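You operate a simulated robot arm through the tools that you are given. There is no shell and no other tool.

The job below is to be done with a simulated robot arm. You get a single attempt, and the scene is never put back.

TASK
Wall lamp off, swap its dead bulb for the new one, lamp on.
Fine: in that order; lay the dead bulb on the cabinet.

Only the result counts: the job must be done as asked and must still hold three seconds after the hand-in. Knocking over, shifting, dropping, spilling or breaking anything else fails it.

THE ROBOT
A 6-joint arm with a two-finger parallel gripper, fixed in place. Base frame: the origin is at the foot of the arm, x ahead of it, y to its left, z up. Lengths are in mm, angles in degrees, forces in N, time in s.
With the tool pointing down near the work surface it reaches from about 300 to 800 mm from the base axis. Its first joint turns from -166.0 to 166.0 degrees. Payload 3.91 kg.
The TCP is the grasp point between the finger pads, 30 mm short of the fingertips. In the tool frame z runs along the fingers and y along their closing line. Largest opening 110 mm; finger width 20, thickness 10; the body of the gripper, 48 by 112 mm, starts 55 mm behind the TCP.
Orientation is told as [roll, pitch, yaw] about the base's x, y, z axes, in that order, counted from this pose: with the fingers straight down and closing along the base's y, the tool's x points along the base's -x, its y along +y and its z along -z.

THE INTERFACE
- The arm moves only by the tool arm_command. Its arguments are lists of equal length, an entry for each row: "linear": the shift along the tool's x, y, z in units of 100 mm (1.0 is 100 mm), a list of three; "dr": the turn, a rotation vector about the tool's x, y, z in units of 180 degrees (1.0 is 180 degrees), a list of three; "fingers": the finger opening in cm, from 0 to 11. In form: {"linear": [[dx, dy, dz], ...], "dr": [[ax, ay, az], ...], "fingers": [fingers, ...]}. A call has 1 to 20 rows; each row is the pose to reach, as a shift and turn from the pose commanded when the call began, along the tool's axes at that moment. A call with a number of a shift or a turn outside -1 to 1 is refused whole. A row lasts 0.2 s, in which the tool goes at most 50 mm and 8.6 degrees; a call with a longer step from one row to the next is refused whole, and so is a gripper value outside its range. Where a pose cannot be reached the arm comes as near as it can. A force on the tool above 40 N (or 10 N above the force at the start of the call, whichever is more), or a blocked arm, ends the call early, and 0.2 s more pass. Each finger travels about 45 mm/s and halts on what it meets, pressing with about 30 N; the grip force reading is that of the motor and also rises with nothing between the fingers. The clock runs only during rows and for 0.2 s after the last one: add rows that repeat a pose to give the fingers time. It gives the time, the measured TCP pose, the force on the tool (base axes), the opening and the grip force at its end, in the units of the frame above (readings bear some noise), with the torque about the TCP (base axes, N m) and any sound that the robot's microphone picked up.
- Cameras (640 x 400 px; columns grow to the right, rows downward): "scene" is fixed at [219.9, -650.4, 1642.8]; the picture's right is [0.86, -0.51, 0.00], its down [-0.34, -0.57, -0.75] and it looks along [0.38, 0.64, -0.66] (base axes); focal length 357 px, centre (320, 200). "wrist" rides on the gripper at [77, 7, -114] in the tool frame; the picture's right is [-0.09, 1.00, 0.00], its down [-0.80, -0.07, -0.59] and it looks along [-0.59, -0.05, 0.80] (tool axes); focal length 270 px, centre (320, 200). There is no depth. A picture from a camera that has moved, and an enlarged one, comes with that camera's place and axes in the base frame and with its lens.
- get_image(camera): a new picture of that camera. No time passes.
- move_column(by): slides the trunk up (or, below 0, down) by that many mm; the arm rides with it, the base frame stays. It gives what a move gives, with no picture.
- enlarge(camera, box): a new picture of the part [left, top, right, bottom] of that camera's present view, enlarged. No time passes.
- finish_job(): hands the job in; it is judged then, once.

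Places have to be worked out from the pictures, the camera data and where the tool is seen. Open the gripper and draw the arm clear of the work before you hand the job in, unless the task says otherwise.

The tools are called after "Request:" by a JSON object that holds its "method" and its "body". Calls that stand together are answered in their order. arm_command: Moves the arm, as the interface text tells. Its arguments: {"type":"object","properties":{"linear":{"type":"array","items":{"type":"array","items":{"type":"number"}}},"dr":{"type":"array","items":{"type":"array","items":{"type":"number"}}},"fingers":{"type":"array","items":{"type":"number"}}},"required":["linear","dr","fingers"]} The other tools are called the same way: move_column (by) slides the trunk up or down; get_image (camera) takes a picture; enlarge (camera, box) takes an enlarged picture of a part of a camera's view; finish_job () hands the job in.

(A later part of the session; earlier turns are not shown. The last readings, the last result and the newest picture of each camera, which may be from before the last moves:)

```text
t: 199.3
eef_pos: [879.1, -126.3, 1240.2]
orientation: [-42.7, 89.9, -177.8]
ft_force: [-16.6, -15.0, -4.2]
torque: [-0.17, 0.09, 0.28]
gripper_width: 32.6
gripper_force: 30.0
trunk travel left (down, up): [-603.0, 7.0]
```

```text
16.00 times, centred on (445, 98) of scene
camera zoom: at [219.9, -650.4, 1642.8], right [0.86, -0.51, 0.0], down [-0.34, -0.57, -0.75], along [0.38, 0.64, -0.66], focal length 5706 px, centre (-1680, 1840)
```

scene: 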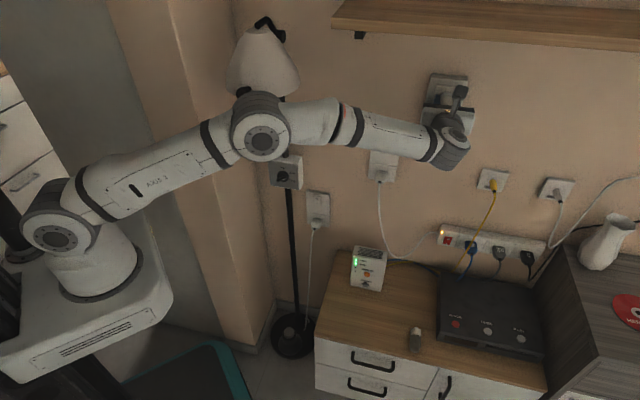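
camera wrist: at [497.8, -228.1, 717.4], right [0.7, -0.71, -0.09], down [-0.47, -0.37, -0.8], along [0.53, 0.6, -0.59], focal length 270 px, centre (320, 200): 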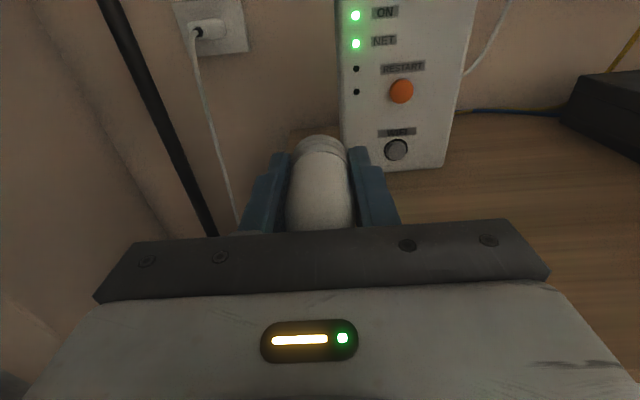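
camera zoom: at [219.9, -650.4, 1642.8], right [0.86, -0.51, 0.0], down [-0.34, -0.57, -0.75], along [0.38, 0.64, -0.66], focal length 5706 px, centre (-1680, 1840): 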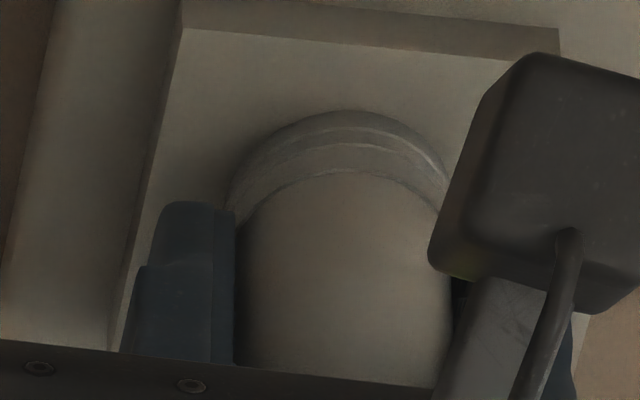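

Centred in the bore and pushed at 22 N, it goes slightly deeper than the dead bulb sat, with no snap. Comparing all the views, the one latching happened about 2 mm short of this stop, at roughly 0.9 mm higher and 0.75 mm left of bore centre. I retreat 4 mm, shift there, and creep through that depth.

Request:
{"method": "arm_command", "body": {"linear": [[0, 0, -0.02], [0.005, -0.004, -0.045], [0.009, -0.0075, -0.06], [0.009, -0.0075, -0.06]], "dr": [[0, 0, 0], [0, 0, 0], [0, 0, 0], [0, 0, 0]], "fingers": [2.4, 2.4, 2.4, 2.4]}}

Request:
{"method": "arm_command", "body": {"linear": [[0, 0, 0.005], [0, 0, 0.01], [0, 0, 0.015], [0, 0, 0.02], [0, 0, 0.025]], "dr": [[0, 0, 0], [0, 0, 0], [0, 0, 0], [0, 0, 0], [0, 0, 0]], "fingers": [2.4, 2.4, 2.4, 2.4, 2.4]}}

Request:
{"method": "arm_command", "body": {"linear": [[0, 0, 0.005], [0, 0, 0.01], [0, 0, 0.015], [0, 0, 0.02]], "dr": [[0, 0, 0], [0, 0, 0], [0, 0, 0], [0, 0, 0]], "fingers": [2.4, 2.4, 2.4, 2.4]}}

Request:
{"method": "enlarge", "body": {"camera": "scene", "box": [425, 85, 465, 110]}}

```text
t: 200.3
eef_pos: [877.1, -126.5, 1241.4]
orientation: [-10.9, 89.8, -145.9]
ft_force: [-0.2, -0.2, -1.4]
torque: [0.04, 0.04, 0.01]
gripper_width: 32.6
gripper_force: 30.2
trunk travel left (down, up): [-603.0, 7.0]
```

```text
t: 201.5
eef_pos: [878.1, -125.9, 1241.9]
orientation: [-12.0, 89.8, -147.0]
ft_force: [-0.3, 0.2, -1.1]
torque: [-0.02, 0.0, 0.03]
gripper_width: 32.4
gripper_force: 30.1
trunk travel left (down, up): [-603.0, 7.0]
```

```text
t: 202.5
eef_pos: [878.0, -124.6, 1241.3]
orientation: [-17.9, 89.8, -153.0]
ft_force: [-2.7, -5.4, 0.4]
torque: [0.03, -0.01, -0.02]
gripper_width: 32.3
gripper_force: 29.7
trunk travel left (down, up): [-603.0, 7.0]
```

```text
16.00 times, centred on (445, 98) of scene
camera zoom: at [219.9, -650.4, 1642.8], right [0.86, -0.51, 0.0], down [-0.34, -0.57, -0.75], along [0.38, 0.64, -0.66], focal length 5706 px, centre (-1680, 1840)
```

zoom: 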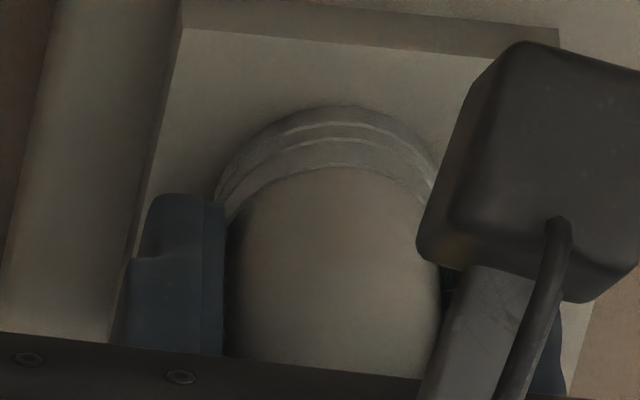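

Nothing again, at the same pose and force as the time it latched. What differs is the bulb's roll about its axis: each time I laid it down it rolled about 22° counter-clockwise. I retract 3 mm, turn it 45° clockwise to restore the original roll while keeping it centred, and push again.

Request:
{"method": "arm_command", "body": {"linear": [[0, 0.003, -0.02], [-0.002, 0.006, -0.03], [-0.004, 0.009, -0.03], [-0.005, 0.012, -0.03], [-0.007, 0.015, -0.03], [-0.008, 0.018, -0.03], [-0.008, 0.018, -0.03]], "dr": [[0, 0, 0.04], [0, 0, 0.085], [0, 0, 0.13], [0, 0, 0.175], [0, 0, 0.215], [0, 0, 0.25], [0, 0, 0.25]], "fingers": [2.4, 2.4, 2.4, 2.4, 2.4, 2.4, 2.4]}}

Request:
{"method": "arm_command", "body": {"linear": [[0, 0, 0.01], [0, 0, 0.02], [0, 0, 0.03], [0, 0, 0.04]], "dr": [[0, 0, 0], [0, 0, 0], [0, 0, 0], [0, 0, 0]], "fingers": [2.4, 2.4, 2.4, 2.4]}}

Request:
{"method": "enlarge", "body": {"camera": "scene", "box": [425, 85, 465, 110]}}

```text
t: 204.1
eef_pos: [877.1, -126.8, 1239.3]
orientation: [-89.7, 44.9, 135.1]
ft_force: [0.3, -0.5, -0.2]
torque: [-0.05, 0.01, 0.01]
gripper_width: 32.4
gripper_force: 29.6
trunk travel left (down, up): [-603.0, 7.0]
```

```text
t: 205.1
eef_pos: [881.0, -125.8, 1241.0]
orientation: [-89.8, 44.8, 134.9]
ft_force: [-10.3, -5.9, -2.9]
torque: [-0.04, 0.04, 0.28]
gripper_width: 32.8
gripper_force: 30.5
trunk travel left (down, up): [-603.0, 7.0]
```

```text
16.00 times, centred on (445, 98) of scene
camera zoom: at [219.9, -650.4, 1642.8], right [0.86, -0.51, 0.0], down [-0.34, -0.57, -0.75], along [0.38, 0.64, -0.66], focal length 5706 px, centre (-1680, 1840)
```

zoom: 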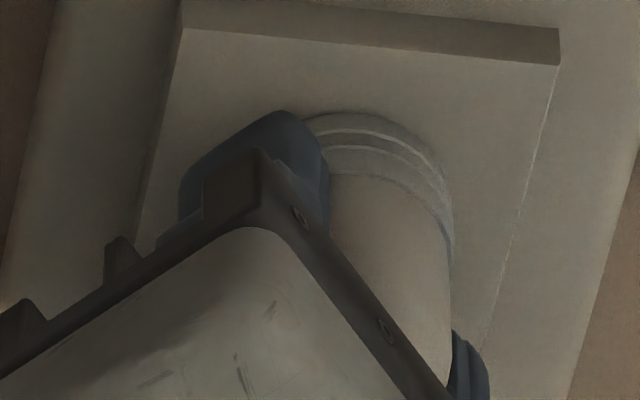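

Request:
{"method": "arm_command", "body": {"linear": [[0, 0, 0.015], [0, 0, 0.03]], "dr": [[0, 0, 0], [0, 0, 0]], "fingers": [2.4, 2.4]}}

```text
t: 205.7
eef_pos: [882.7, -124.4, 1241.5]
orientation: [-89.9, 44.8, 135.0]
ft_force: [-11.4, -11.3, -5.4]
torque: [-0.19, 0.18, 0.02]
gripper_width: 32.5
gripper_force: 29.9
trunk travel left (down, up): [-603.0, 7.0]
```

16 N and no snap. I sweep the roll back through 90° while holding pressure, listening.

Request:
{"method": "arm_command", "body": {"linear": [[0, 0, 0.003], [0, 0, 0.006], [0, 0, 0.01], [0, 0, 0.013], [0, 0, 0.016], [0, 0, 0.02], [0, 0, 0.023], [0, 0, 0.026], [0, 0, 0.03], [0, 0, 0.033], [0, 0, 0.036], [0, 0, 0.04]], "dr": [[0, 0, -0.045], [0, 0, -0.09], [0, 0, -0.135], [0, 0, -0.18], [0, 0, -0.225], [0, 0, -0.27], [0, 0, -0.315], [0, 0, -0.36], [0, 0, -0.405], [0, 0, -0.45], [0, 0, -0.495], [0, 0, -0.5]], "fingers": [2.4, 2.4, 2.4, 2.4, 2.4, 2.4, 2.4, 2.4, 2.4, 2.4, 2.4, 2.4]}}

Request:
{"method": "get_image", "body": {"camera": "wrist"}}

Request:
{"method": "enlarge", "body": {"camera": "scene", "box": [425, 85, 465, 110]}}

```text
t: 208.3
eef_pos: [886.0, -120.8, 1239.9]
orientation: [89.8, 44.9, -45.2]
ft_force: [-4.8, -5.1, -1.2]
torque: [-0.07, 0.0, 0.1]
gripper_width: 32.5
gripper_force: 30.8
trunk travel left (down, up): [-603.0, 7.0]
```

```text
taken
camera wrist: at [768.5, -165.5, 1298.9], right [0.54, -0.54, 0.64], down [-0.06, -0.79, -0.61], along [0.84, 0.3, -0.46], focal length 270 px, centre (320, 200)
```

wrist: 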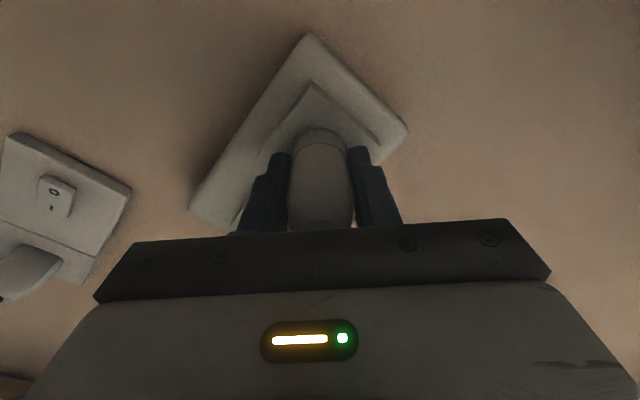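

```text
16.00 times, centred on (445, 98) of scene
camera zoom: at [219.9, -650.4, 1642.8], right [0.86, -0.51, 0.0], down [-0.34, -0.57, -0.75], along [0.38, 0.64, -0.66], focal length 5706 px, centre (-1680, 1840)
```

zoom: 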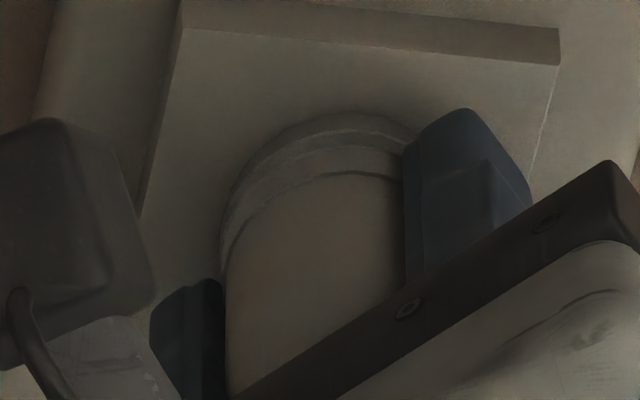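

The roll sweep changes nothing, but this view shows both cap edges about 1.2 mm right of where the dead bulb's were, so the plug isn't centred sideways. In this hand orientation "left" is up-left minus up-right. I retract 3 mm, shift 1.2 mm left and push again.

Request:
{"method": "arm_command", "body": {"linear": [[0, 0, -0.02], [0.004, -0.004, -0.035], [0.0085, -0.0085, -0.035], [0.0085, -0.0085, -0.02], [0.0085, -0.0085, -0.01]], "dr": [[0, 0, 0], [0, 0, 0], [0, 0, 0], [0, 0, 0], [0, 0, 0]], "fingers": [2.4, 2.4, 2.4, 2.4, 2.4]}}

Request:
{"method": "enlarge", "body": {"camera": "scene", "box": [425, 85, 465, 110]}}

Request:
{"method": "arm_command", "body": {"linear": [[0, 0, 0.01], [0, 0, 0.02], [0, 0, 0.03]], "dr": [[0, 0, 0], [0, 0, 0], [0, 0, 0]], "fingers": [2.4, 2.4, 2.4]}}

Request:
{"method": "enlarge", "body": {"camera": "scene", "box": [425, 85, 465, 110]}}

```text
t: 209.5
eef_pos: [884.1, -118.9, 1240.0]
orientation: [89.8, 45.0, -45.3]
ft_force: [-0.4, -0.1, 0.0]
torque: [0.02, 0.0, -0.01]
gripper_width: 32.4
gripper_force: 30.1
trunk travel left (down, up): [-603.0, 7.0]
```

```text
16.00 times, centred on (445, 98) of scene
camera zoom: at [219.9, -650.4, 1642.8], right [0.86, -0.51, 0.0], down [-0.34, -0.57, -0.75], along [0.38, 0.64, -0.66], focal length 5706 px, centre (-1680, 1840)
```

zoom: 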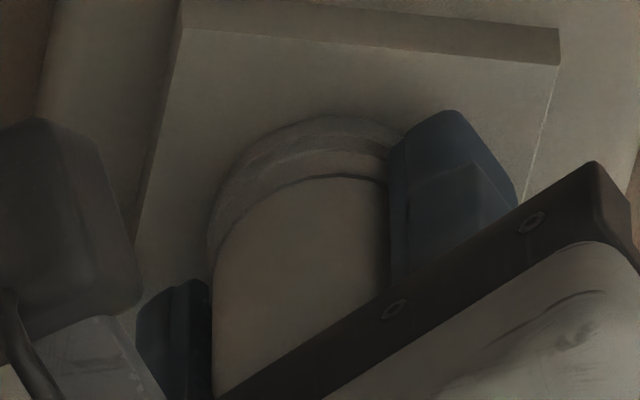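

```text
t: 210.3
eef_pos: [885.7, -118.4, 1240.9]
orientation: [89.7, 45.0, -45.3]
ft_force: [-6.8, -5.6, -1.3]
torque: [-0.1, 0.05, 0.08]
gripper_width: 32.0
gripper_force: 30.1
trunk travel left (down, up): [-603.0, 7.0]
```

```text
16.00 times, centred on (445, 98) of scene
camera zoom: at [219.9, -650.4, 1642.8], right [0.86, -0.51, 0.0], down [-0.34, -0.57, -0.75], along [0.38, 0.64, -0.66], focal length 5706 px, centre (-1680, 1840)
```

zoom: 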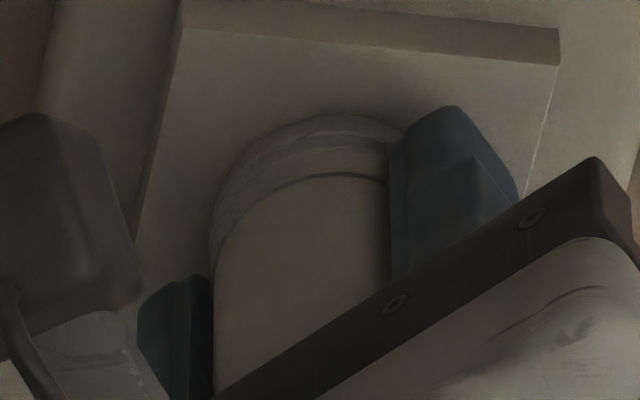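

The left edge now matches the dead bulb's (212 against 213) and the top is within a few pixels. I push firmly.

Request:
{"method": "arm_command", "body": {"linear": [[0, 0, 0.015], [0, 0, 0.03]], "dr": [[0, 0, 0], [0, 0, 0]], "fingers": [2.4, 2.4]}}

Request:
{"method": "enlarge", "body": {"camera": "scene", "box": [425, 85, 465, 110]}}

```text
t: 210.9
eef_pos: [885.7, -116.6, 1239.9]
orientation: [89.8, 45.1, -45.2]
ft_force: [-15.6, -12.4, -4.7]
torque: [-0.28, 0.18, 0.2]
gripper_width: 31.9
gripper_force: 29.9
trunk travel left (down, up): [-603.0, 7.0]
```

```text
16.00 times, centred on (445, 98) of scene
camera zoom: at [219.9, -650.4, 1642.8], right [0.86, -0.51, 0.0], down [-0.34, -0.57, -0.75], along [0.38, 0.64, -0.66], focal length 5706 px, centre (-1680, 1840)
```

zoom: 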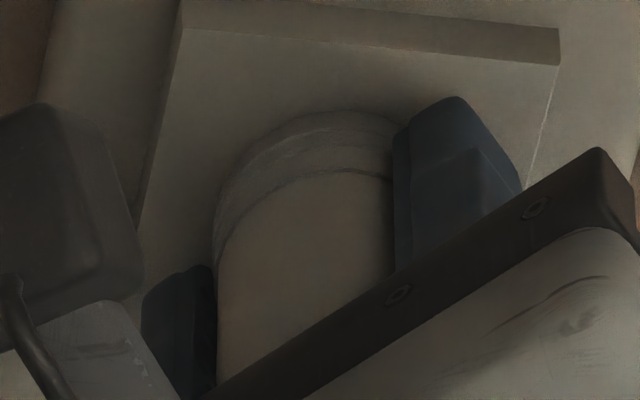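

Still no snap, but the torque shows the push being carried by the cap's left rim, about 18 mm off axis. The bulb is slightly yawed and isn't seating flush. I return to zero roll and will correct the yaw while pressing.

Request:
{"method": "arm_command", "body": {"linear": [[0, 0, -0.03], [0, 0, -0.04], [0, 0, -0.04], [0, 0, -0.04], [0, 0, -0.04], [0, 0, -0.04], [0, 0, -0.04]], "dr": [[0, 0, 0.04], [0, 0, 0.08], [0, 0, 0.12], [0, 0, 0.16], [0, 0, 0.2], [0, 0, 0.245], [0, 0, 0.25]], "fingers": [2.4, 2.4, 2.4, 2.4, 2.4, 2.4, 2.4]}}

Request:
{"method": "enlarge", "body": {"camera": "scene", "box": [425, 85, 465, 110]}}

Request:
{"method": "enlarge", "body": {"camera": "wrist", "box": [240, 100, 400, 200]}}

```text
t: 212.5
eef_pos: [886.5, -116.2, 1241.1]
orientation: [-34.5, 89.7, -169.6]
ft_force: [0.5, 0.6, -0.1]
torque: [-0.02, 0.01, 0.02]
gripper_width: 31.8
gripper_force: 30.2
trunk travel left (down, up): [-603.0, 7.0]
```

```text
16.00 times, centred on (445, 98) of scene
camera zoom: at [219.9, -650.4, 1642.8], right [0.86, -0.51, 0.0], down [-0.34, -0.57, -0.75], along [0.38, 0.64, -0.66], focal length 5706 px, centre (-1680, 1840)
```

zoom: 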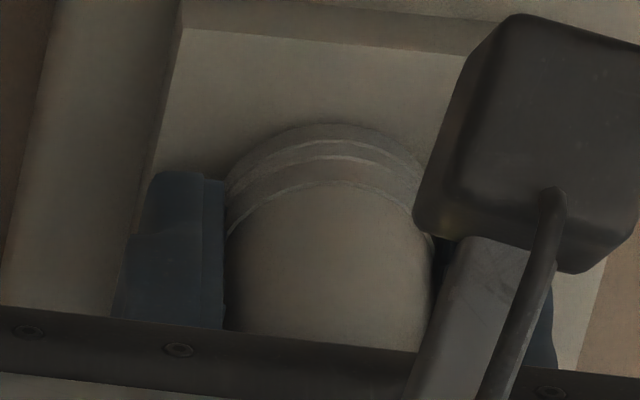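

```text
4.00 times, centred on (320, 150) of wrist
camera zoom: at [808.8, -202.1, 1316.6], right [0.7, -0.71, -0.09], down [-0.47, -0.37, -0.8], along [0.53, 0.6, -0.59], focal length 1081 px, centre (320, 400)
```

zoom: 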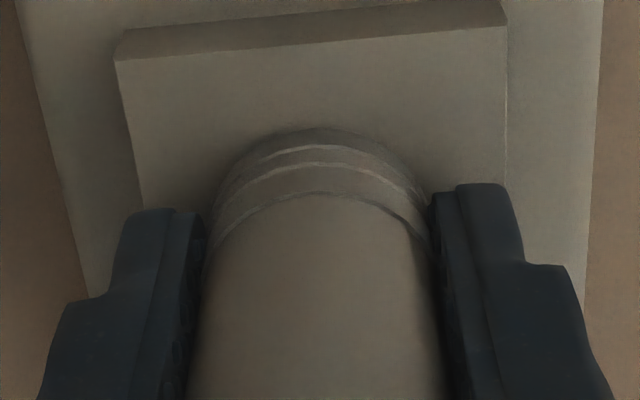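

I rotate the bulb axis 1° toward the left about the cap, and push to see where the contact centre moves.

Request:
{"method": "arm_command", "body": {"linear": [[0, 0.004, 0], [0, 0.0077, 0.01], [0, 0.0077, 0.03], [0, 0.0077, 0.045]], "dr": [[0.003, 0, 0], [0.0056, 0, 0], [0.0056, 0, 0], [0.0056, 0, 0]], "fingers": [2.4, 2.4, 2.4, 2.4]}}

Request:
{"method": "enlarge", "body": {"camera": "scene", "box": [425, 85, 465, 110]}}

```text
t: 213.5
eef_pos: [888.2, -116.8, 1241.4]
orientation: [-26.4, 89.9, -160.5]
ft_force: [-11.5, -7.3, -1.3]
torque: [-0.1, 0.06, -0.08]
gripper_width: 31.9
gripper_force: 30.1
trunk travel left (down, up): [-603.0, 7.0]
```

```text
16.00 times, centred on (445, 98) of scene
camera zoom: at [219.9, -650.4, 1642.8], right [0.86, -0.51, 0.0], down [-0.34, -0.57, -0.75], along [0.38, 0.64, -0.66], focal length 5706 px, centre (-1680, 1840)
```

zoom: 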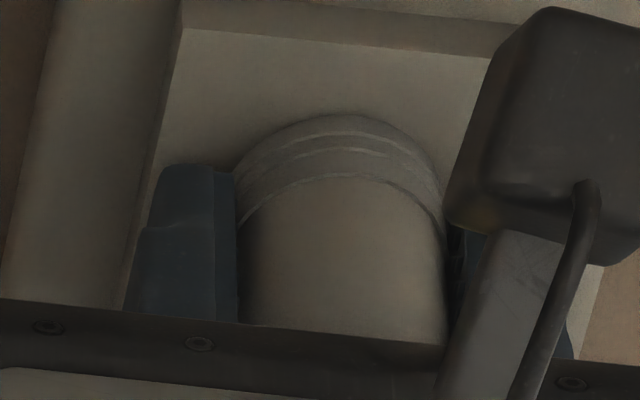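

The contact moved to the right rim, so the right yaw is about half a degree back. I set that and press more firmly.

Request:
{"method": "arm_command", "body": {"linear": [[0, -0.002, -0.005], [0, -0.0039, 0], [0, -0.0039, 0.015], [0, -0.0039, 0.025]], "dr": [[-0.0015, 0, 0], [-0.0028, 0, 0], [-0.0028, 0, 0], [-0.0028, 0, 0]], "fingers": [2.4, 2.4, 2.4, 2.4]}}

Request:
{"method": "enlarge", "body": {"camera": "scene", "box": [425, 85, 465, 110]}}

```text
t: 214.5
eef_pos: [887.6, -117.5, 1241.7]
orientation: [-101.7, 90.0, 123.7]
ft_force: [-19.5, -17.2, -3.5]
torque: [-0.19, 0.03, -0.12]
gripper_width: 31.4
gripper_force: 30.4
trunk travel left (down, up): [-603.0, 7.0]
```

```text
16.00 times, centred on (445, 98) of scene
camera zoom: at [219.9, -650.4, 1642.8], right [0.86, -0.51, 0.0], down [-0.34, -0.57, -0.75], along [0.38, 0.64, -0.66], focal length 5706 px, centre (-1680, 1840)
```

zoom: 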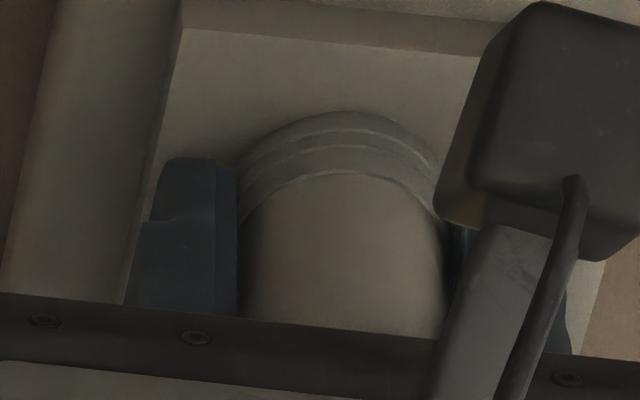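

Flush, centred and pressed with 26 N, yet no snap. Before trying more I check that nothing else has changed, and look at the rocker and the plate.

Request:
{"method": "enlarge", "body": {"camera": "scene", "box": [412, 105, 452, 130]}}

Request:
{"method": "get_image", "body": {"camera": "scene"}}

Request:
{"method": "get_image", "body": {"camera": "wrist"}}

```text
16.00 times, centred on (432, 118) of scene
camera zoom: at [219.9, -650.4, 1642.8], right [0.86, -0.51, 0.0], down [-0.34, -0.57, -0.75], along [0.38, 0.64, -0.66], focal length 5706 px, centre (-1472, 1520)
```

zoom: 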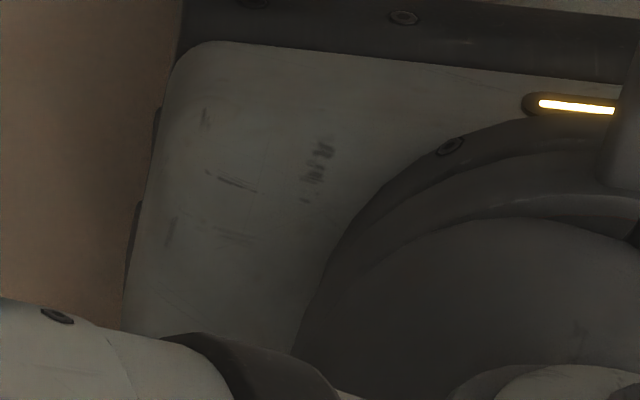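

```text
taken
```

scene: 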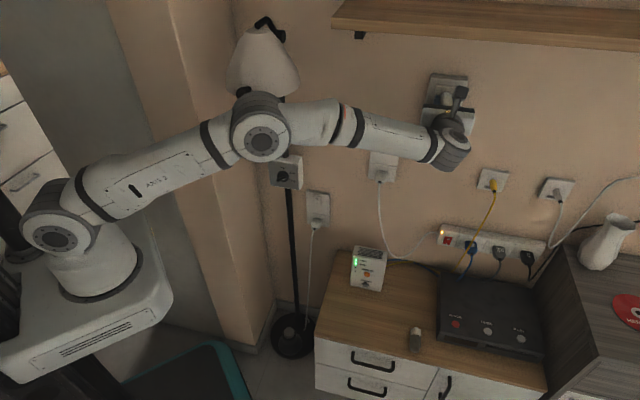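

```text
taken
camera wrist: at [811.5, -202.6, 1317.9], right [0.71, -0.7, -0.09], down [-0.47, -0.37, -0.8], along [0.53, 0.61, -0.59], focal length 270 px, centre (320, 200)
```

wrist: 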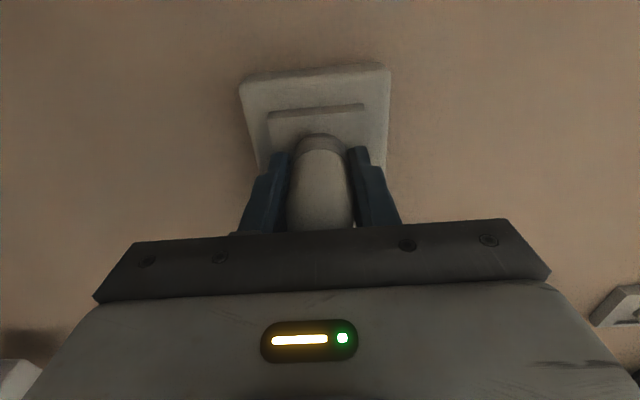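

All else is unchanged. Now that the bulb is flush and centred, I do a slow clockwise roll sweep of about 50° under steady pressure, since earlier sweeps were made off-centre.

Request:
{"method": "arm_command", "body": {"linear": [[0, 0, 0.003], [0, 0.001, 0.006], [0, 0.001, 0.009], [0, 0.002, 0.012], [0, 0.002, 0.015], [0, 0.003, 0.018], [-0.001, 0.003, 0.021], [-0.001, 0.004, 0.024], [-0.001, 0.004, 0.027], [-0.002, 0.005, 0.03], [-0.002, 0.005, 0.033], [-0.002, 0.005, 0.036]], "dr": [[0, 0, 0.023], [0, 0, 0.046], [0, 0, 0.07], [0, 0, 0.093], [0, 0, 0.116], [0, 0, 0.14], [0, 0, 0.163], [0, 0, 0.186], [0, 0, 0.21], [0, 0, 0.233], [0, 0, 0.256], [0, 0, 0.28]], "fingers": [2.4, 2.4, 2.4, 2.4, 2.4, 2.4, 2.4, 2.4, 2.4, 2.4, 2.4, 2.4]}}

Request:
{"method": "enlarge", "body": {"camera": "scene", "box": [425, 85, 465, 110]}}

```text
t: 217.1
eef_pos: [890.9, -115.9, 1242.1]
orientation: [-90.0, 39.6, 135.3]
ft_force: [-18.3, -22.1, 0.2]
torque: [-0.25, -0.02, -0.07]
gripper_width: 31.8
gripper_force: 29.9
trunk travel left (down, up): [-603.0, 7.0]
```

```text
16.00 times, centred on (445, 98) of scene
camera zoom: at [219.9, -650.4, 1642.8], right [0.86, -0.51, 0.0], down [-0.34, -0.57, -0.75], along [0.38, 0.64, -0.66], focal length 5706 px, centre (-1680, 1840)
```

zoom: 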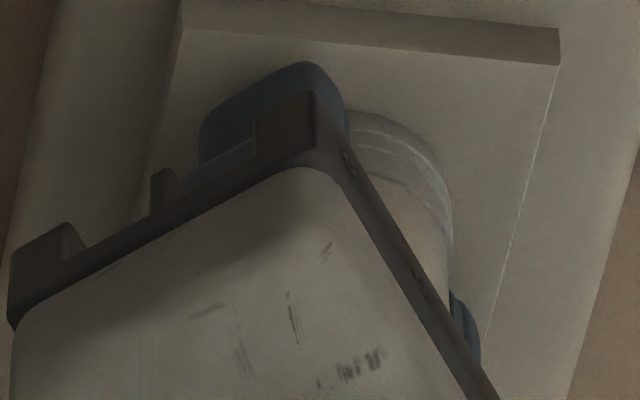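

No snap through 50° at 28 N either. I need to know whether the socket holds the bulb at all. I turn the hand a further 40° so one finger is above and one below the bulb; then I can open a hair and the lower finger will catch it if it's loose.

Request:
{"method": "arm_command", "body": {"linear": [[0, 0, -0.01], [0, 0, -0.015], [0, 0, -0.015], [0, 0, -0.015], [0, 0, -0.015], [0, 0, -0.015], [0, 0, -0.015]], "dr": [[0, 0, 0.04], [0, 0, 0.08], [0, 0, 0.12], [0, 0, 0.16], [0, 0, 0.2], [0, 0, 0.22], [0, 0, 0.22]], "fingers": [2.4, 2.4, 2.4, 2.4, 2.4, 2.4, 2.4]}}

Request:
{"method": "get_image", "body": {"camera": "wrist"}}

Request:
{"method": "enlarge", "body": {"camera": "scene", "box": [412, 85, 476, 125]}}

```text
t: 218.7
eef_pos: [890.7, -115.2, 1241.4]
orientation: [-90.0, -0.1, 135.4]
ft_force: [-20.3, -17.9, -3.4]
torque: [-0.1, -0.01, -0.04]
gripper_width: 31.4
gripper_force: 30.0
trunk travel left (down, up): [-603.0, 7.0]
```

```text
taken
camera wrist: at [863.4, -249.8, 1233.8], right [-0.06, 0.06, -1.0], down [-0.99, 0.14, 0.07], along [0.14, 0.99, 0.05], focal length 270 px, centre (320, 200)
```

wrist: 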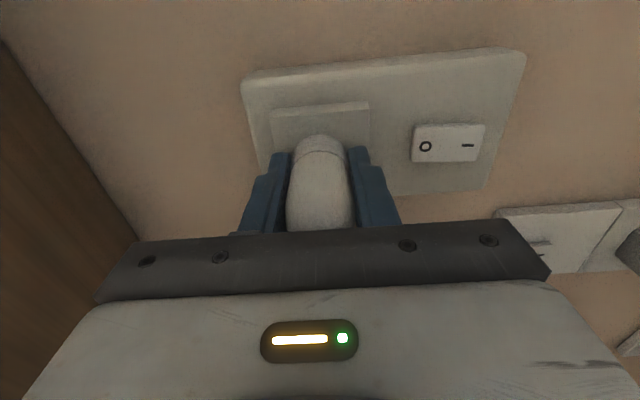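

```text
10.00 times, centred on (444, 105) of scene
camera zoom: at [219.9, -650.4, 1642.8], right [0.86, -0.51, 0.0], down [-0.34, -0.57, -0.75], along [0.38, 0.64, -0.66], focal length 3567 px, centre (-920, 1150)
```

zoom: 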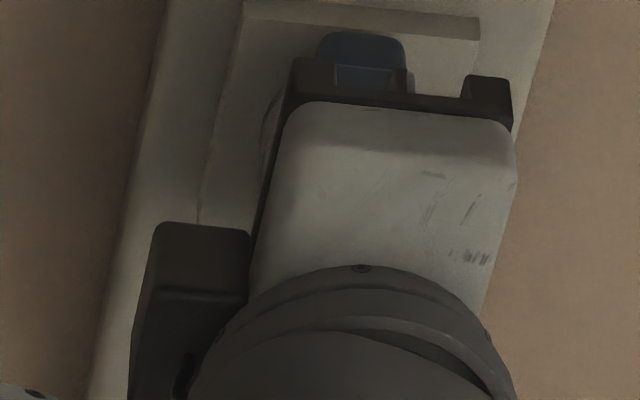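

This side view is valuable: it shows the plug depth without the vertical confusion. I enlarge it.

Request:
{"method": "enlarge", "body": {"camera": "wrist", "box": [256, 95, 384, 175]}}

Request:
{"method": "enlarge", "body": {"camera": "wrist", "box": [288, 125, 352, 165]}}

Request:
{"method": "enlarge", "body": {"camera": "wrist", "box": [384, 110, 512, 190]}}

```text
5.00 times, centred on (320, 135) of wrist
camera zoom: at [863.4, -249.8, 1233.8], right [-0.06, 0.06, -1.0], down [-0.99, 0.14, 0.07], along [0.14, 0.99, 0.05], focal length 1351 px, centre (320, 525)
```

zoom: 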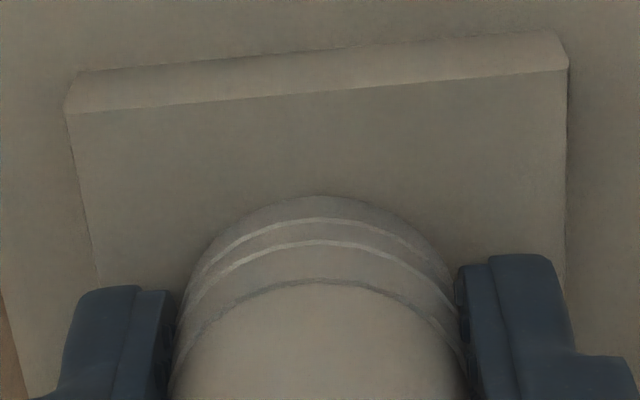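

```text
10.00 times, centred on (320, 145) of wrist
camera zoom: at [863.4, -249.8, 1233.8], right [-0.06, 0.06, -1.0], down [-0.99, 0.14, 0.07], along [0.14, 0.99, 0.05], focal length 2703 px, centre (320, 750)
```

zoom: 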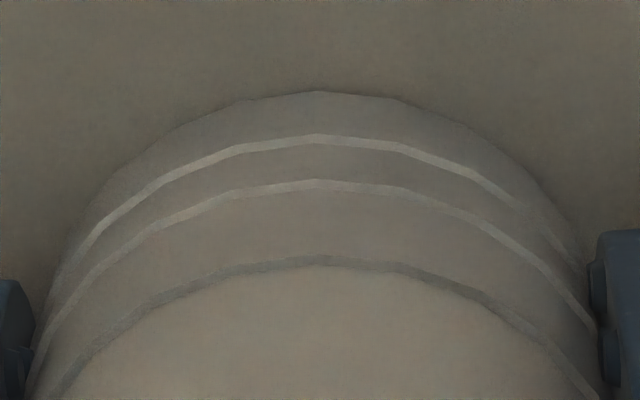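

```text
5.00 times, centred on (448, 150) of wrist
camera zoom: at [863.4, -249.8, 1233.8], right [-0.06, 0.06, -1.0], down [-0.99, 0.14, 0.07], along [0.14, 0.99, 0.05], focal length 1351 px, centre (-320, 450)
```

zoom: 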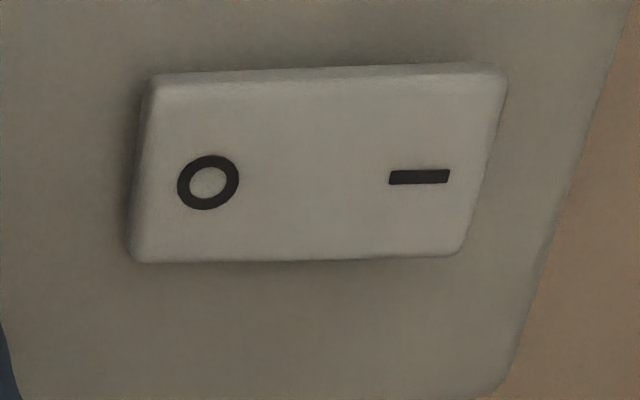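

Measured in this view, a gap of perhaps 1–4 mm remains between cap and face. So the plug tip is resting on the bore bottom instead of entering the inner hole. With the fingers above and below, the bulb can't sag, which is ideal for a spiral search: I ease the push to a few newtons and circle at 0.5 and 1 mm radius.

Request:
{"method": "arm_command", "body": {"linear": [[0, 0, -0.025], [0.005, 0, -0.025], [0.0035, 0.0035, -0.024], [0, 0.005, -0.023], [-0.0035, 0.0035, -0.022], [-0.005, 0, -0.021], [-0.0035, -0.0035, -0.02], [0, -0.005, -0.019], [0.0035, -0.0035, -0.018], [0.01, 0, -0.017], [0.007, 0.007, -0.016], [0, 0.01, -0.015], [-0.007, 0.007, -0.014], [-0.01, 0, -0.013], [-0.007, -0.007, -0.012], [0, -0.01, -0.011], [0.007, -0.007, -0.01], [0, 0, -0.01]], "dr": [[0, 0, 0], [0, 0, 0], [0, 0, 0], [0, 0, 0], [0, 0, 0], [0, 0, 0], [0, 0, 0], [0, 0, 0], [0, 0, 0], [0, 0, 0], [0, 0, 0], [0, 0, 0], [0, 0, 0], [0, 0, 0], [0, 0, 0], [0, 0, 0], [0, 0, 0], [0, 0, 0]], "fingers": [2.4, 2.4, 2.4, 2.4, 2.4, 2.4, 2.4, 2.4, 2.4, 2.4, 2.4, 2.4, 2.4, 2.4, 2.4, 2.4, 2.4, 2.4]}}

Request:
{"method": "enlarge", "body": {"camera": "wrist", "box": [256, 95, 384, 175]}}

```text
t: 222.5
eef_pos: [891.1, -113.2, 1241.2]
orientation: [-89.9, 0.0, 135.5]
ft_force: [-11.7, -9.1, -1.3]
torque: [-0.06, -0.05, 0.05]
gripper_width: 31.4
gripper_force: 30.1
trunk travel left (down, up): [-603.0, 7.0]
```

```text
5.00 times, centred on (320, 135) of wrist
camera zoom: at [863.4, -249.4, 1233.2], right [-0.06, 0.06, -1.0], down [-0.99, 0.14, 0.07], along [0.14, 0.99, 0.05], focal length 1351 px, centre (320, 525)
```

zoom: 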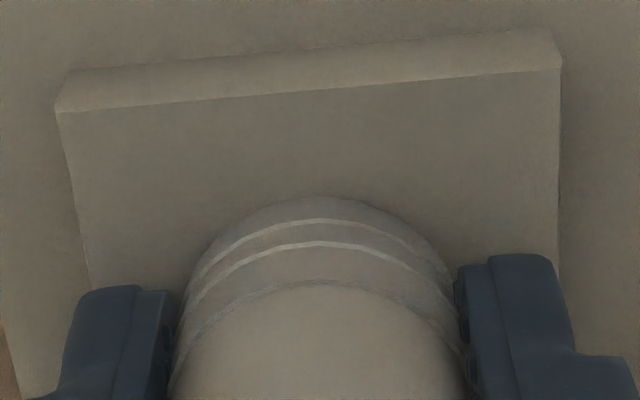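

No snap in that spiral. I now do the retention test: ease the push off and open the fingers by about 1 mm each side, the lower finger staying underneath.

Request:
{"method": "arm_command", "body": {"linear": [[0, 0, -0.01], [0, 0, -0.018], [0, 0, -0.018], [0, 0, -0.018], [0, 0, -0.018]], "dr": [[0, 0, 0], [0, 0, 0], [0, 0, 0], [0, 0, 0], [0, 0, 0]], "fingers": [2.4, 2.4, 2.4, 2.4, 2.4]}}

Request:
{"method": "arm_command", "body": {"linear": [[0, 0, 0], [0, 0, 0], [0, 0, 0], [0, 0, 0], [0, 0, 0]], "dr": [[0, 0, 0], [0, 0, 0], [0, 0, 0], [0, 0, 0], [0, 0, 0]], "fingers": [3.2, 3.25, 3.3, 3.35, 3.35]}}

Request:
{"method": "enlarge", "body": {"camera": "wrist", "box": [256, 95, 384, 175]}}

Request:
{"method": "get_image", "body": {"camera": "wrist"}}

```text
t: 223.7
eef_pos: [889.6, -113.9, 1240.4]
orientation: [-89.8, 0.1, 135.5]
ft_force: [-3.3, -3.8, 0.5]
torque: [0.05, -0.09, -0.02]
gripper_width: 31.5
gripper_force: 29.9
trunk travel left (down, up): [-603.0, 7.0]
```

```text
t: 224.9
eef_pos: [889.7, -114.2, 1239.4]
orientation: [-89.8, 0.0, 135.4]
ft_force: [-0.3, -0.8, 0.2]
torque: [-0.02, 0.02, 0.0]
gripper_width: 33.6
gripper_force: 0.4
trunk travel left (down, up): [-603.0, 7.0]
```

```text
5.00 times, centred on (320, 135) of wrist
camera zoom: at [863.9, -248.9, 1232.3], right [-0.07, 0.06, -1.0], down [-0.99, 0.14, 0.07], along [0.14, 0.99, 0.05], focal length 1351 px, centre (320, 525)
```

zoom: 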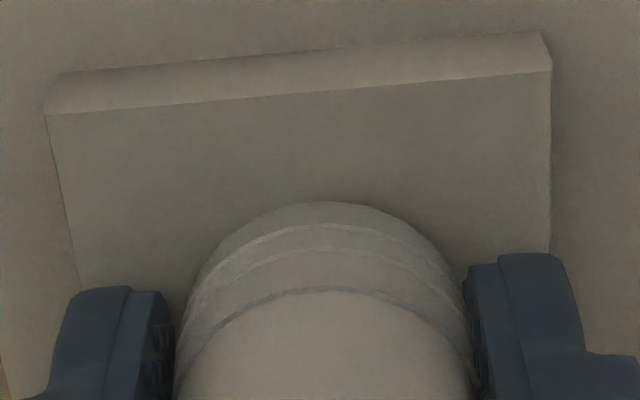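

```text
taken
camera wrist: at [863.9, -248.9, 1232.3], right [-0.07, 0.06, -1.0], down [-0.99, 0.14, 0.07], along [0.14, 0.99, 0.05], focal length 270 px, centre (320, 200)
```

wrist: 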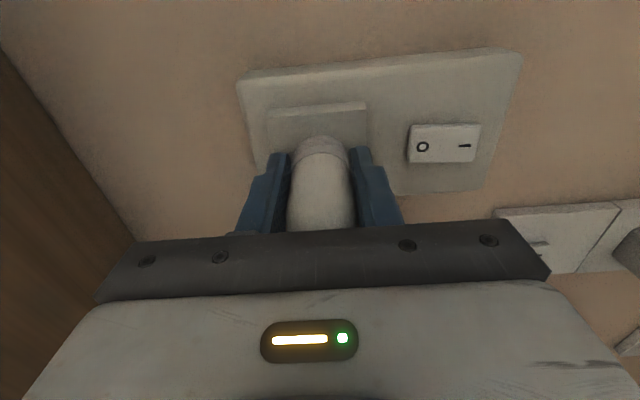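

The bulb settled on the lower finger, so the socket doesn't hold it yet. But this view lets me measure height properly: the hole centre is level with the hand axis now, whereas it was 1.1 mm too high before. I close again, which centres the bulb vertically on the hole, and push.

Request:
{"method": "arm_command", "body": {"linear": [[0, 0, 0], [0, 0, 0], [0, 0, 0], [0, 0, 0]], "dr": [[0, 0, 0], [0, 0, 0], [0, 0, 0], [0, 0, 0]], "fingers": [3.2, 3.0, 2.4, 2.4]}}

Request:
{"method": "arm_command", "body": {"linear": [[0, 0, 0.01], [0, 0, 0.02], [0, 0, 0.03]], "dr": [[0, 0, 0], [0, 0, 0], [0, 0, 0]], "fingers": [2.4, 2.4, 2.4]}}

Request:
{"method": "enlarge", "body": {"camera": "wrist", "box": [256, 95, 384, 175]}}

```text
t: 225.9
eef_pos: [890.1, -114.7, 1240.0]
orientation: [-89.9, 0.0, 135.3]
ft_force: [-0.7, 0.1, 0.6]
torque: [-0.01, -0.03, -0.03]
gripper_width: 31.2
gripper_force: 30.1
trunk travel left (down, up): [-603.0, 7.0]
```

```text
t: 226.7
eef_pos: [891.7, -114.4, 1239.8]
orientation: [-89.9, 0.0, 135.4]
ft_force: [-9.6, -5.4, -1.4]
torque: [0.01, -0.07, 0.13]
gripper_width: 31.5
gripper_force: 30.3
trunk travel left (down, up): [-603.0, 7.0]
```

```text
5.00 times, centred on (320, 135) of wrist
camera zoom: at [865.1, -248.5, 1232.6], right [-0.06, 0.06, -1.0], down [-0.99, 0.14, 0.07], along [0.14, 0.99, 0.05], focal length 1351 px, centre (320, 525)
```

zoom: 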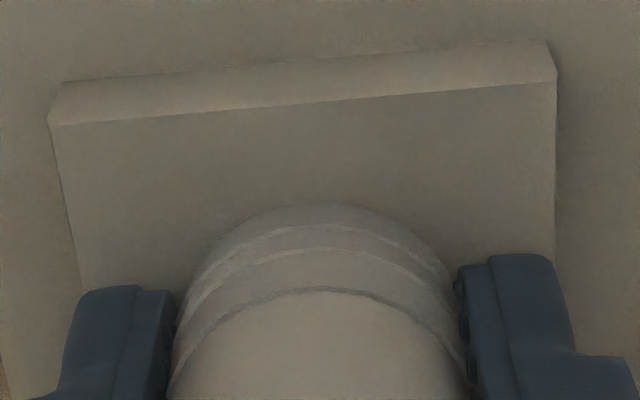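

Within about 0.4 mm now. I nudge 0.3 mm down and 0.4 mm left, and push harder.

Request:
{"method": "arm_command", "body": {"linear": [[-0.002, 0.003, 0], [-0.004, 0.003, 0.01], [-0.004, 0.003, 0.025], [-0.004, 0.003, 0.035]], "dr": [[0, 0, 0], [0, 0, 0], [0, 0, 0], [0, 0, 0]], "fingers": [2.4, 2.4, 2.4, 2.4]}}

Request:
{"method": "enlarge", "body": {"camera": "wrist", "box": [256, 95, 384, 175]}}

```text
t: 227.7
eef_pos: [892.1, -112.4, 1241.6]
orientation: [-90.1, -0.1, 135.3]
ft_force: [-26.6, -18.0, -9.2]
torque: [-0.14, 0.15, 0.29]
gripper_width: 31.7
gripper_force: 29.6
trunk travel left (down, up): [-603.0, 7.0]
```

```text
5.00 times, centred on (320, 135) of wrist
camera zoom: at [865.5, -248.7, 1233.0], right [-0.06, 0.06, -1.0], down [-0.99, 0.14, 0.07], along [0.14, 0.99, 0.05], focal length 1351 px, centre (320, 525)
```

zoom: 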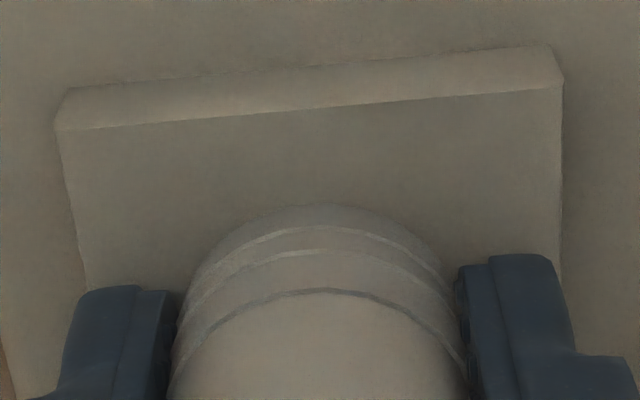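

31 N now with a clear sideways reaction of 6 and 9 N, as when it first latched, so the plug may be properly in. I hold still for 3 s to let the forces relax by themselves without any pull.

Request:
{"method": "arm_command", "body": {"linear": [[0, 0, 0], [0, 0, 0], [0, 0, 0], [0, 0, 0], [0, 0, 0], [0, 0, 0], [0, 0, 0], [0, 0, 0], [0, 0, 0], [0, 0, 0], [0, 0, 0], [0, 0, 0], [0, 0, 0], [0, 0, 0], [0, 0, 0]], "dr": [[0, 0, 0], [0, 0, 0], [0, 0, 0], [0, 0, 0], [0, 0, 0], [0, 0, 0], [0, 0, 0], [0, 0, 0], [0, 0, 0], [0, 0, 0], [0, 0, 0], [0, 0, 0], [0, 0, 0], [0, 0, 0], [0, 0, 0]], "fingers": [2.4, 2.4, 2.4, 2.4, 2.4, 2.4, 2.4, 2.4, 2.4, 2.4, 2.4, 2.4, 2.4, 2.4, 2.4]}}

Request:
{"method": "enlarge", "body": {"camera": "wrist", "box": [256, 95, 384, 175]}}

```text
t: 230.9
eef_pos: [893.3, -113.8, 1241.4]
orientation: [-90.0, -0.1, 135.3]
ft_force: [-28.4, -19.8, -13.3]
torque: [-0.19, 0.56, -0.1]
gripper_width: 31.4
gripper_force: 29.8
trunk travel left (down, up): [-603.0, 7.0]
```

```text
5.00 times, centred on (320, 135) of wrist
camera zoom: at [865.9, -248.7, 1233.5], right [-0.06, 0.06, -1.0], down [-0.99, 0.14, 0.07], along [0.14, 0.99, 0.05], focal length 1351 px, centre (320, 525)
```

zoom: 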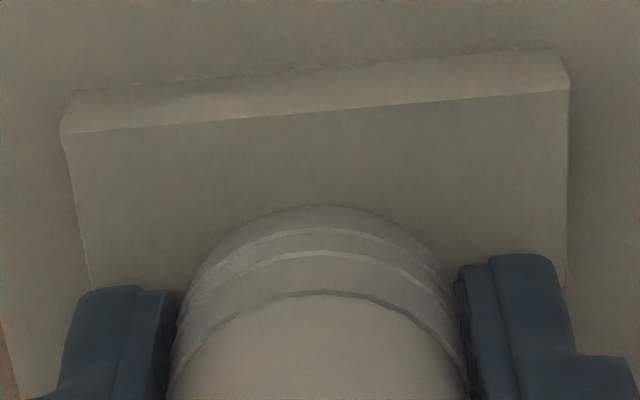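

The force doesn't decay, so the fingertips themselves are now touching the face. I regrip in place: open 1 mm so the bulb rests on the lower finger with its plug in the bore, and slide the hand back in small steps.

Request:
{"method": "arm_command", "body": {"linear": [[0, 0, -0.01], [0, 0, -0.02], [0, 0, -0.02]], "dr": [[0, 0, 0], [0, 0, 0], [0, 0, 0]], "fingers": [2.4, 2.4, 2.4]}}

Request:
{"method": "arm_command", "body": {"linear": [[0, 0, 0], [0, 0, 0], [0, 0, 0], [0, 0, 0]], "dr": [[0, 0, 0], [0, 0, 0], [0, 0, 0], [0, 0, 0]], "fingers": [3.15, 3.2, 3.25, 3.3]}}

Request:
{"method": "arm_command", "body": {"linear": [[0, 0, -0.01], [0, 0, -0.02], [0, 0, -0.03], [0, 0, -0.04], [0, 0, -0.04]], "dr": [[0, 0, 0], [0, 0, 0], [0, 0, 0], [0, 0, 0], [0, 0, 0]], "fingers": [3.3, 3.3, 3.3, 3.3, 3.3]}}

Request:
{"method": "enlarge", "body": {"camera": "wrist", "box": [256, 95, 384, 175]}}

```text
t: 231.7
eef_pos: [891.8, -113.7, 1242.5]
orientation: [-90.1, -0.2, 135.3]
ft_force: [-13.5, -19.5, -6.3]
torque: [-0.23, 0.21, -0.35]
gripper_width: 31.8
gripper_force: 29.9
trunk travel left (down, up): [-603.0, 7.0]
```

```text
t: 232.7
eef_pos: [892.0, -113.1, 1241.6]
orientation: [-90.0, -0.1, 135.4]
ft_force: [-6.4, -19.0, 2.1]
torque: [-0.18, -0.11, -0.43]
gripper_width: 32.3
gripper_force: 0.1
trunk travel left (down, up): [-603.0, 7.0]
```

```text
t: 233.9
eef_pos: [891.5, -110.9, 1241.0]
orientation: [-89.7, 0.0, 135.5]
ft_force: [-0.9, -2.0, 1.4]
torque: [0.05, -0.06, -0.05]
gripper_width: 33.6
gripper_force: 1.2
trunk travel left (down, up): [-603.0, 7.0]
```

```text
5.00 times, centred on (320, 135) of wrist
camera zoom: at [864.7, -247.3, 1232.3], right [-0.07, 0.06, -1.0], down [-0.99, 0.14, 0.07], along [0.14, 0.99, 0.05], focal length 1351 px, centre (320, 525)
```

zoom: 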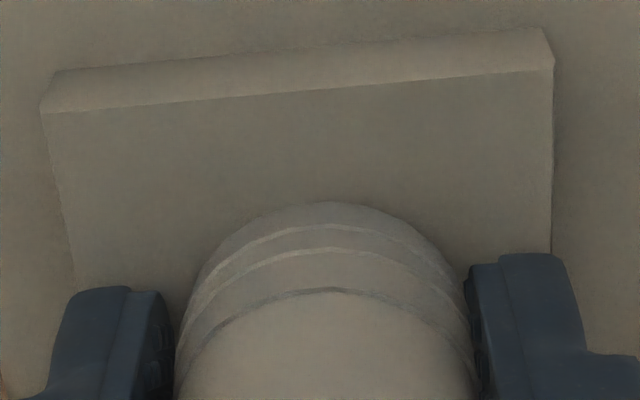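

The bulb tends to follow the hand, so regripping in place won't work. I'll regrip on the cabinet once more and then insert with the fingers above and below, where nothing sags and I can measure height exactly. First I close and withdraw, rolling the hand back.

Request:
{"method": "arm_command", "body": {"linear": [[0, 0, 0], [0, 0, 0], [0, 0, 0], [0, 0, 0]], "dr": [[0, 0, 0], [0, 0, 0], [0, 0, 0], [0, 0, 0]], "fingers": [3.1, 2.8, 2.4, 2.4]}}

Request:
{"method": "arm_command", "body": {"linear": [[0, 0, -0.1], [0, 0, -0.22], [0, 0, -0.34], [0, 0, -0.46], [0, 0, -0.58], [0, 0, -0.7], [0, 0, -0.82], [0, 0, -0.94], [0, 0, -1.0], [0, 0, -1.0], [0, 0, -1.0]], "dr": [[0, 0, 0], [0, 0, -0.045], [0, 0, -0.09], [0, 0, -0.135], [0, 0, -0.18], [0, 0, -0.225], [0, 0, -0.27], [0, 0, -0.315], [0, 0, -0.36], [0, 0, -0.405], [0, 0, -0.45]], "fingers": [2.4, 2.4, 2.4, 2.4, 2.4, 2.4, 2.4, 2.4, 2.4, 2.4, 2.4]}}

Request:
{"method": "arm_command", "body": {"linear": [[0, 0, -0.2], [0, 0, -0.5], [0, 0, -0.8], [0, 0, -1.0]], "dr": [[0, 0, -0.025], [0, 0, -0.05], [0, 0, -0.05], [0, 0, -0.05]], "fingers": [2.4, 2.4, 2.4, 2.4]}}

Request:
{"method": "get_image", "body": {"camera": "wrist"}}

Request:
{"method": "enlarge", "body": {"camera": "scene", "box": [420, 108, 452, 128]}}

```text
t: 234.9
eef_pos: [891.0, -112.9, 1239.7]
orientation: [-89.9, -0.1, 135.5]
ft_force: [0.0, -1.0, 0.4]
torque: [-0.01, -0.01, 0.02]
gripper_width: 31.5
gripper_force: 29.9
trunk travel left (down, up): [-603.0, 7.0]
```

```text
t: 237.3
eef_pos: [820.2, -184.1, 1240.0]
orientation: [-88.8, 81.1, 136.6]
ft_force: [0.6, -0.3, 0.6]
torque: [-0.02, 0.0, 0.0]
gripper_width: 31.5
gripper_force: 30.2
trunk travel left (down, up): [-603.0, 7.0]
```

```text
t: 238.3
eef_pos: [749.1, -256.6, 1239.8]
orientation: [-11.8, 89.8, -146.4]
ft_force: [-0.8, -0.9, 0.4]
torque: [-0.01, -0.01, 0.0]
gripper_width: 31.7
gripper_force: 30.8
trunk travel left (down, up): [-603.0, 7.0]
```

```text
taken
camera wrist: at [673.2, -342.5, 1316.2], right [0.71, -0.7, -0.09], down [-0.47, -0.37, -0.8], along [0.53, 0.61, -0.59], focal length 270 px, centre (320, 200)
```

wrist: 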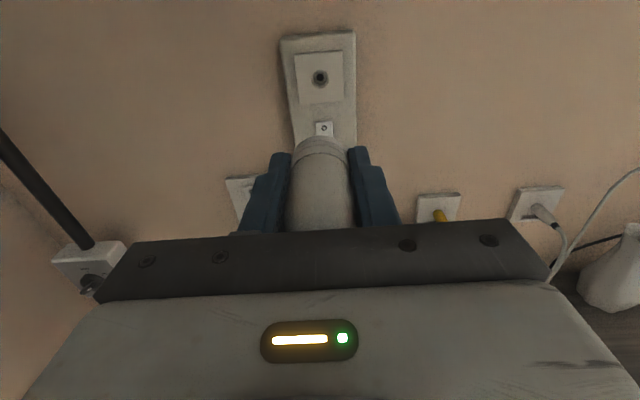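

```text
16.00 times, centred on (436, 118) of scene
camera zoom: at [219.9, -650.4, 1642.8], right [0.86, -0.51, 0.0], down [-0.34, -0.57, -0.75], along [0.38, 0.64, -0.66], focal length 5706 px, centre (-1536, 1512)
```

zoom: 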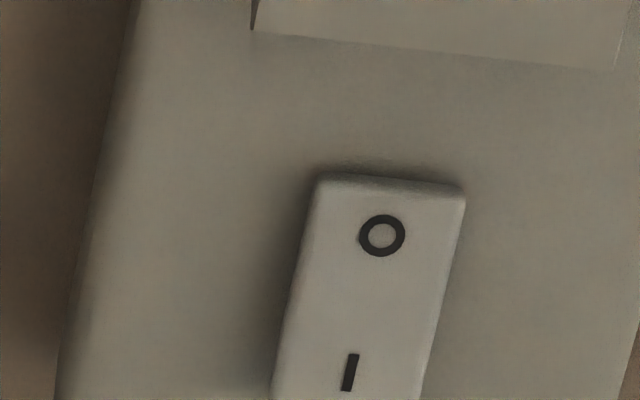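

The rocker is still in the off position. I carry the bulb back to the cabinet for a fresh grip.

Request:
{"method": "arm_command", "body": {"linear": [[-0.2, -0.2, -0.15], [-0.45, -0.45, -0.3], [-0.7, -0.7, -0.45], [-0.9, -0.9, -0.5], [-1.0, -1.0, -0.5]], "dr": [[0, 0, 0], [0, 0, 0], [0, 0, 0], [0, 0, 0], [0, 0, 0]], "fingers": [2.4, 2.4, 2.4, 2.4, 2.4]}}

Request:
{"method": "arm_command", "body": {"linear": [[-0.2, -0.2, 0], [-0.45, -0.45, 0], [-0.7, -0.7, 0], [-0.9, -0.9, 0], [-1.0, -1.0, 0]], "dr": [[0, 0, 0], [0, 0, 0], [0, 0, 0], [0, 0, 0], [0, 0, 0]], "fingers": [2.4, 2.4, 2.4, 2.4, 2.4]}}

Request:
{"method": "move_column", "body": {"by": -400}}

Request:
{"method": "get_image", "body": {"camera": "wrist"}}

```text
t: 239.5
eef_pos: [642.9, -220.6, 1138.4]
orientation: [-3.5, 89.9, -138.1]
ft_force: [-0.1, -0.2, 0.0]
torque: [0.02, 0.01, 0.0]
gripper_width: 31.6
gripper_force: 29.8
trunk travel left (down, up): [-603.0, 7.0]
```

```text
t: 240.7
eef_pos: [572.6, -151.6, 1041.4]
orientation: [-11.2, 89.7, -145.7]
ft_force: [0.2, 0.7, -0.3]
torque: [0.03, -0.01, 0.01]
gripper_width: 31.4
gripper_force: 30.6
trunk travel left (down, up): [-603.0, 7.0]
```

```text
t: 244.6
eef_pos: [570.4, -152.2, 640.4]
orientation: [-12.3, 89.8, -147.0]
ft_force: [-0.5, -0.9, -0.1]
torque: [-0.02, 0.03, 0.01]
gripper_width: 31.6
gripper_force: 30.0
trunk travel left (down, up): [-203.0, 407.0]
```

```text
taken
camera wrist: at [495.5, -236.5, 717.6], right [0.71, -0.7, -0.09], down [-0.47, -0.38, -0.8], along [0.53, 0.61, -0.59], focal length 270 px, centre (320, 200)
```

wrist: 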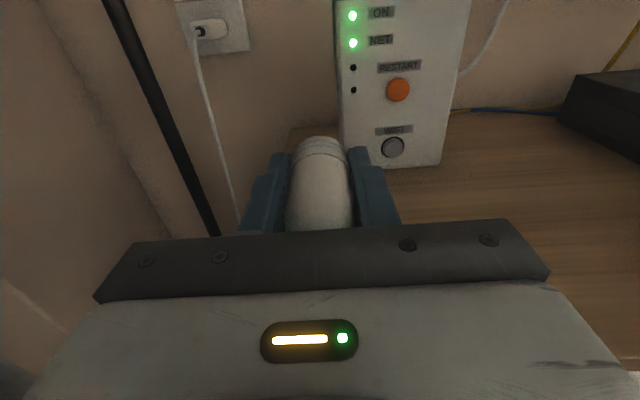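

Request:
{"method": "arm_command", "body": {"linear": [[-0.1, 0, 0], [-0.3, 0, 0], [-0.5, 0, 0], [-0.62, 0, 0], [-0.68, 0, 0], [-0.68, 0, 0]], "dr": [[0, 0, 0], [0, 0, 0], [0, 0, 0], [0, 0, 0], [0, 0, 0], [0, 0, 0]], "fingers": [2.4, 2.4, 2.4, 2.4, 2.4, 2.4]}}

Request:
{"method": "arm_command", "body": {"linear": [[-0.01, 0, 0], [-0.02, 0, 0]], "dr": [[0, 0, 0], [0, 0, 0]], "fingers": [2.4, 2.4]}}

Request:
{"method": "arm_command", "body": {"linear": [[-0.01, 0, 0], [-0.02, 0, 0]], "dr": [[0, 0, 0], [0, 0, 0]], "fingers": [2.4, 2.4]}}

```text
t: 246.0
eef_pos: [571.7, -150.4, 573.0]
orientation: [-8.3, 89.7, -143.0]
ft_force: [0.9, 0.2, 0.3]
torque: [-0.01, -0.03, 0.02]
gripper_width: 31.5
gripper_force: 29.8
trunk travel left (down, up): [-203.0, 407.0]
```

```text
t: 246.6
eef_pos: [570.7, -152.3, 572.0]
orientation: [-13.4, 89.8, -147.9]
ft_force: [-0.7, -0.1, -0.9]
torque: [0.01, 0.03, -0.04]
gripper_width: 31.6
gripper_force: 30.4
trunk travel left (down, up): [-203.0, 407.0]
```

```text
t: 247.2
eef_pos: [571.3, -151.2, 568.9]
orientation: [-17.9, 89.8, -152.4]
ft_force: [-0.3, 0.6, 0.3]
torque: [0.02, 0.02, 0.01]
gripper_width: 31.7
gripper_force: 30.3
trunk travel left (down, up): [-203.0, 407.0]
```

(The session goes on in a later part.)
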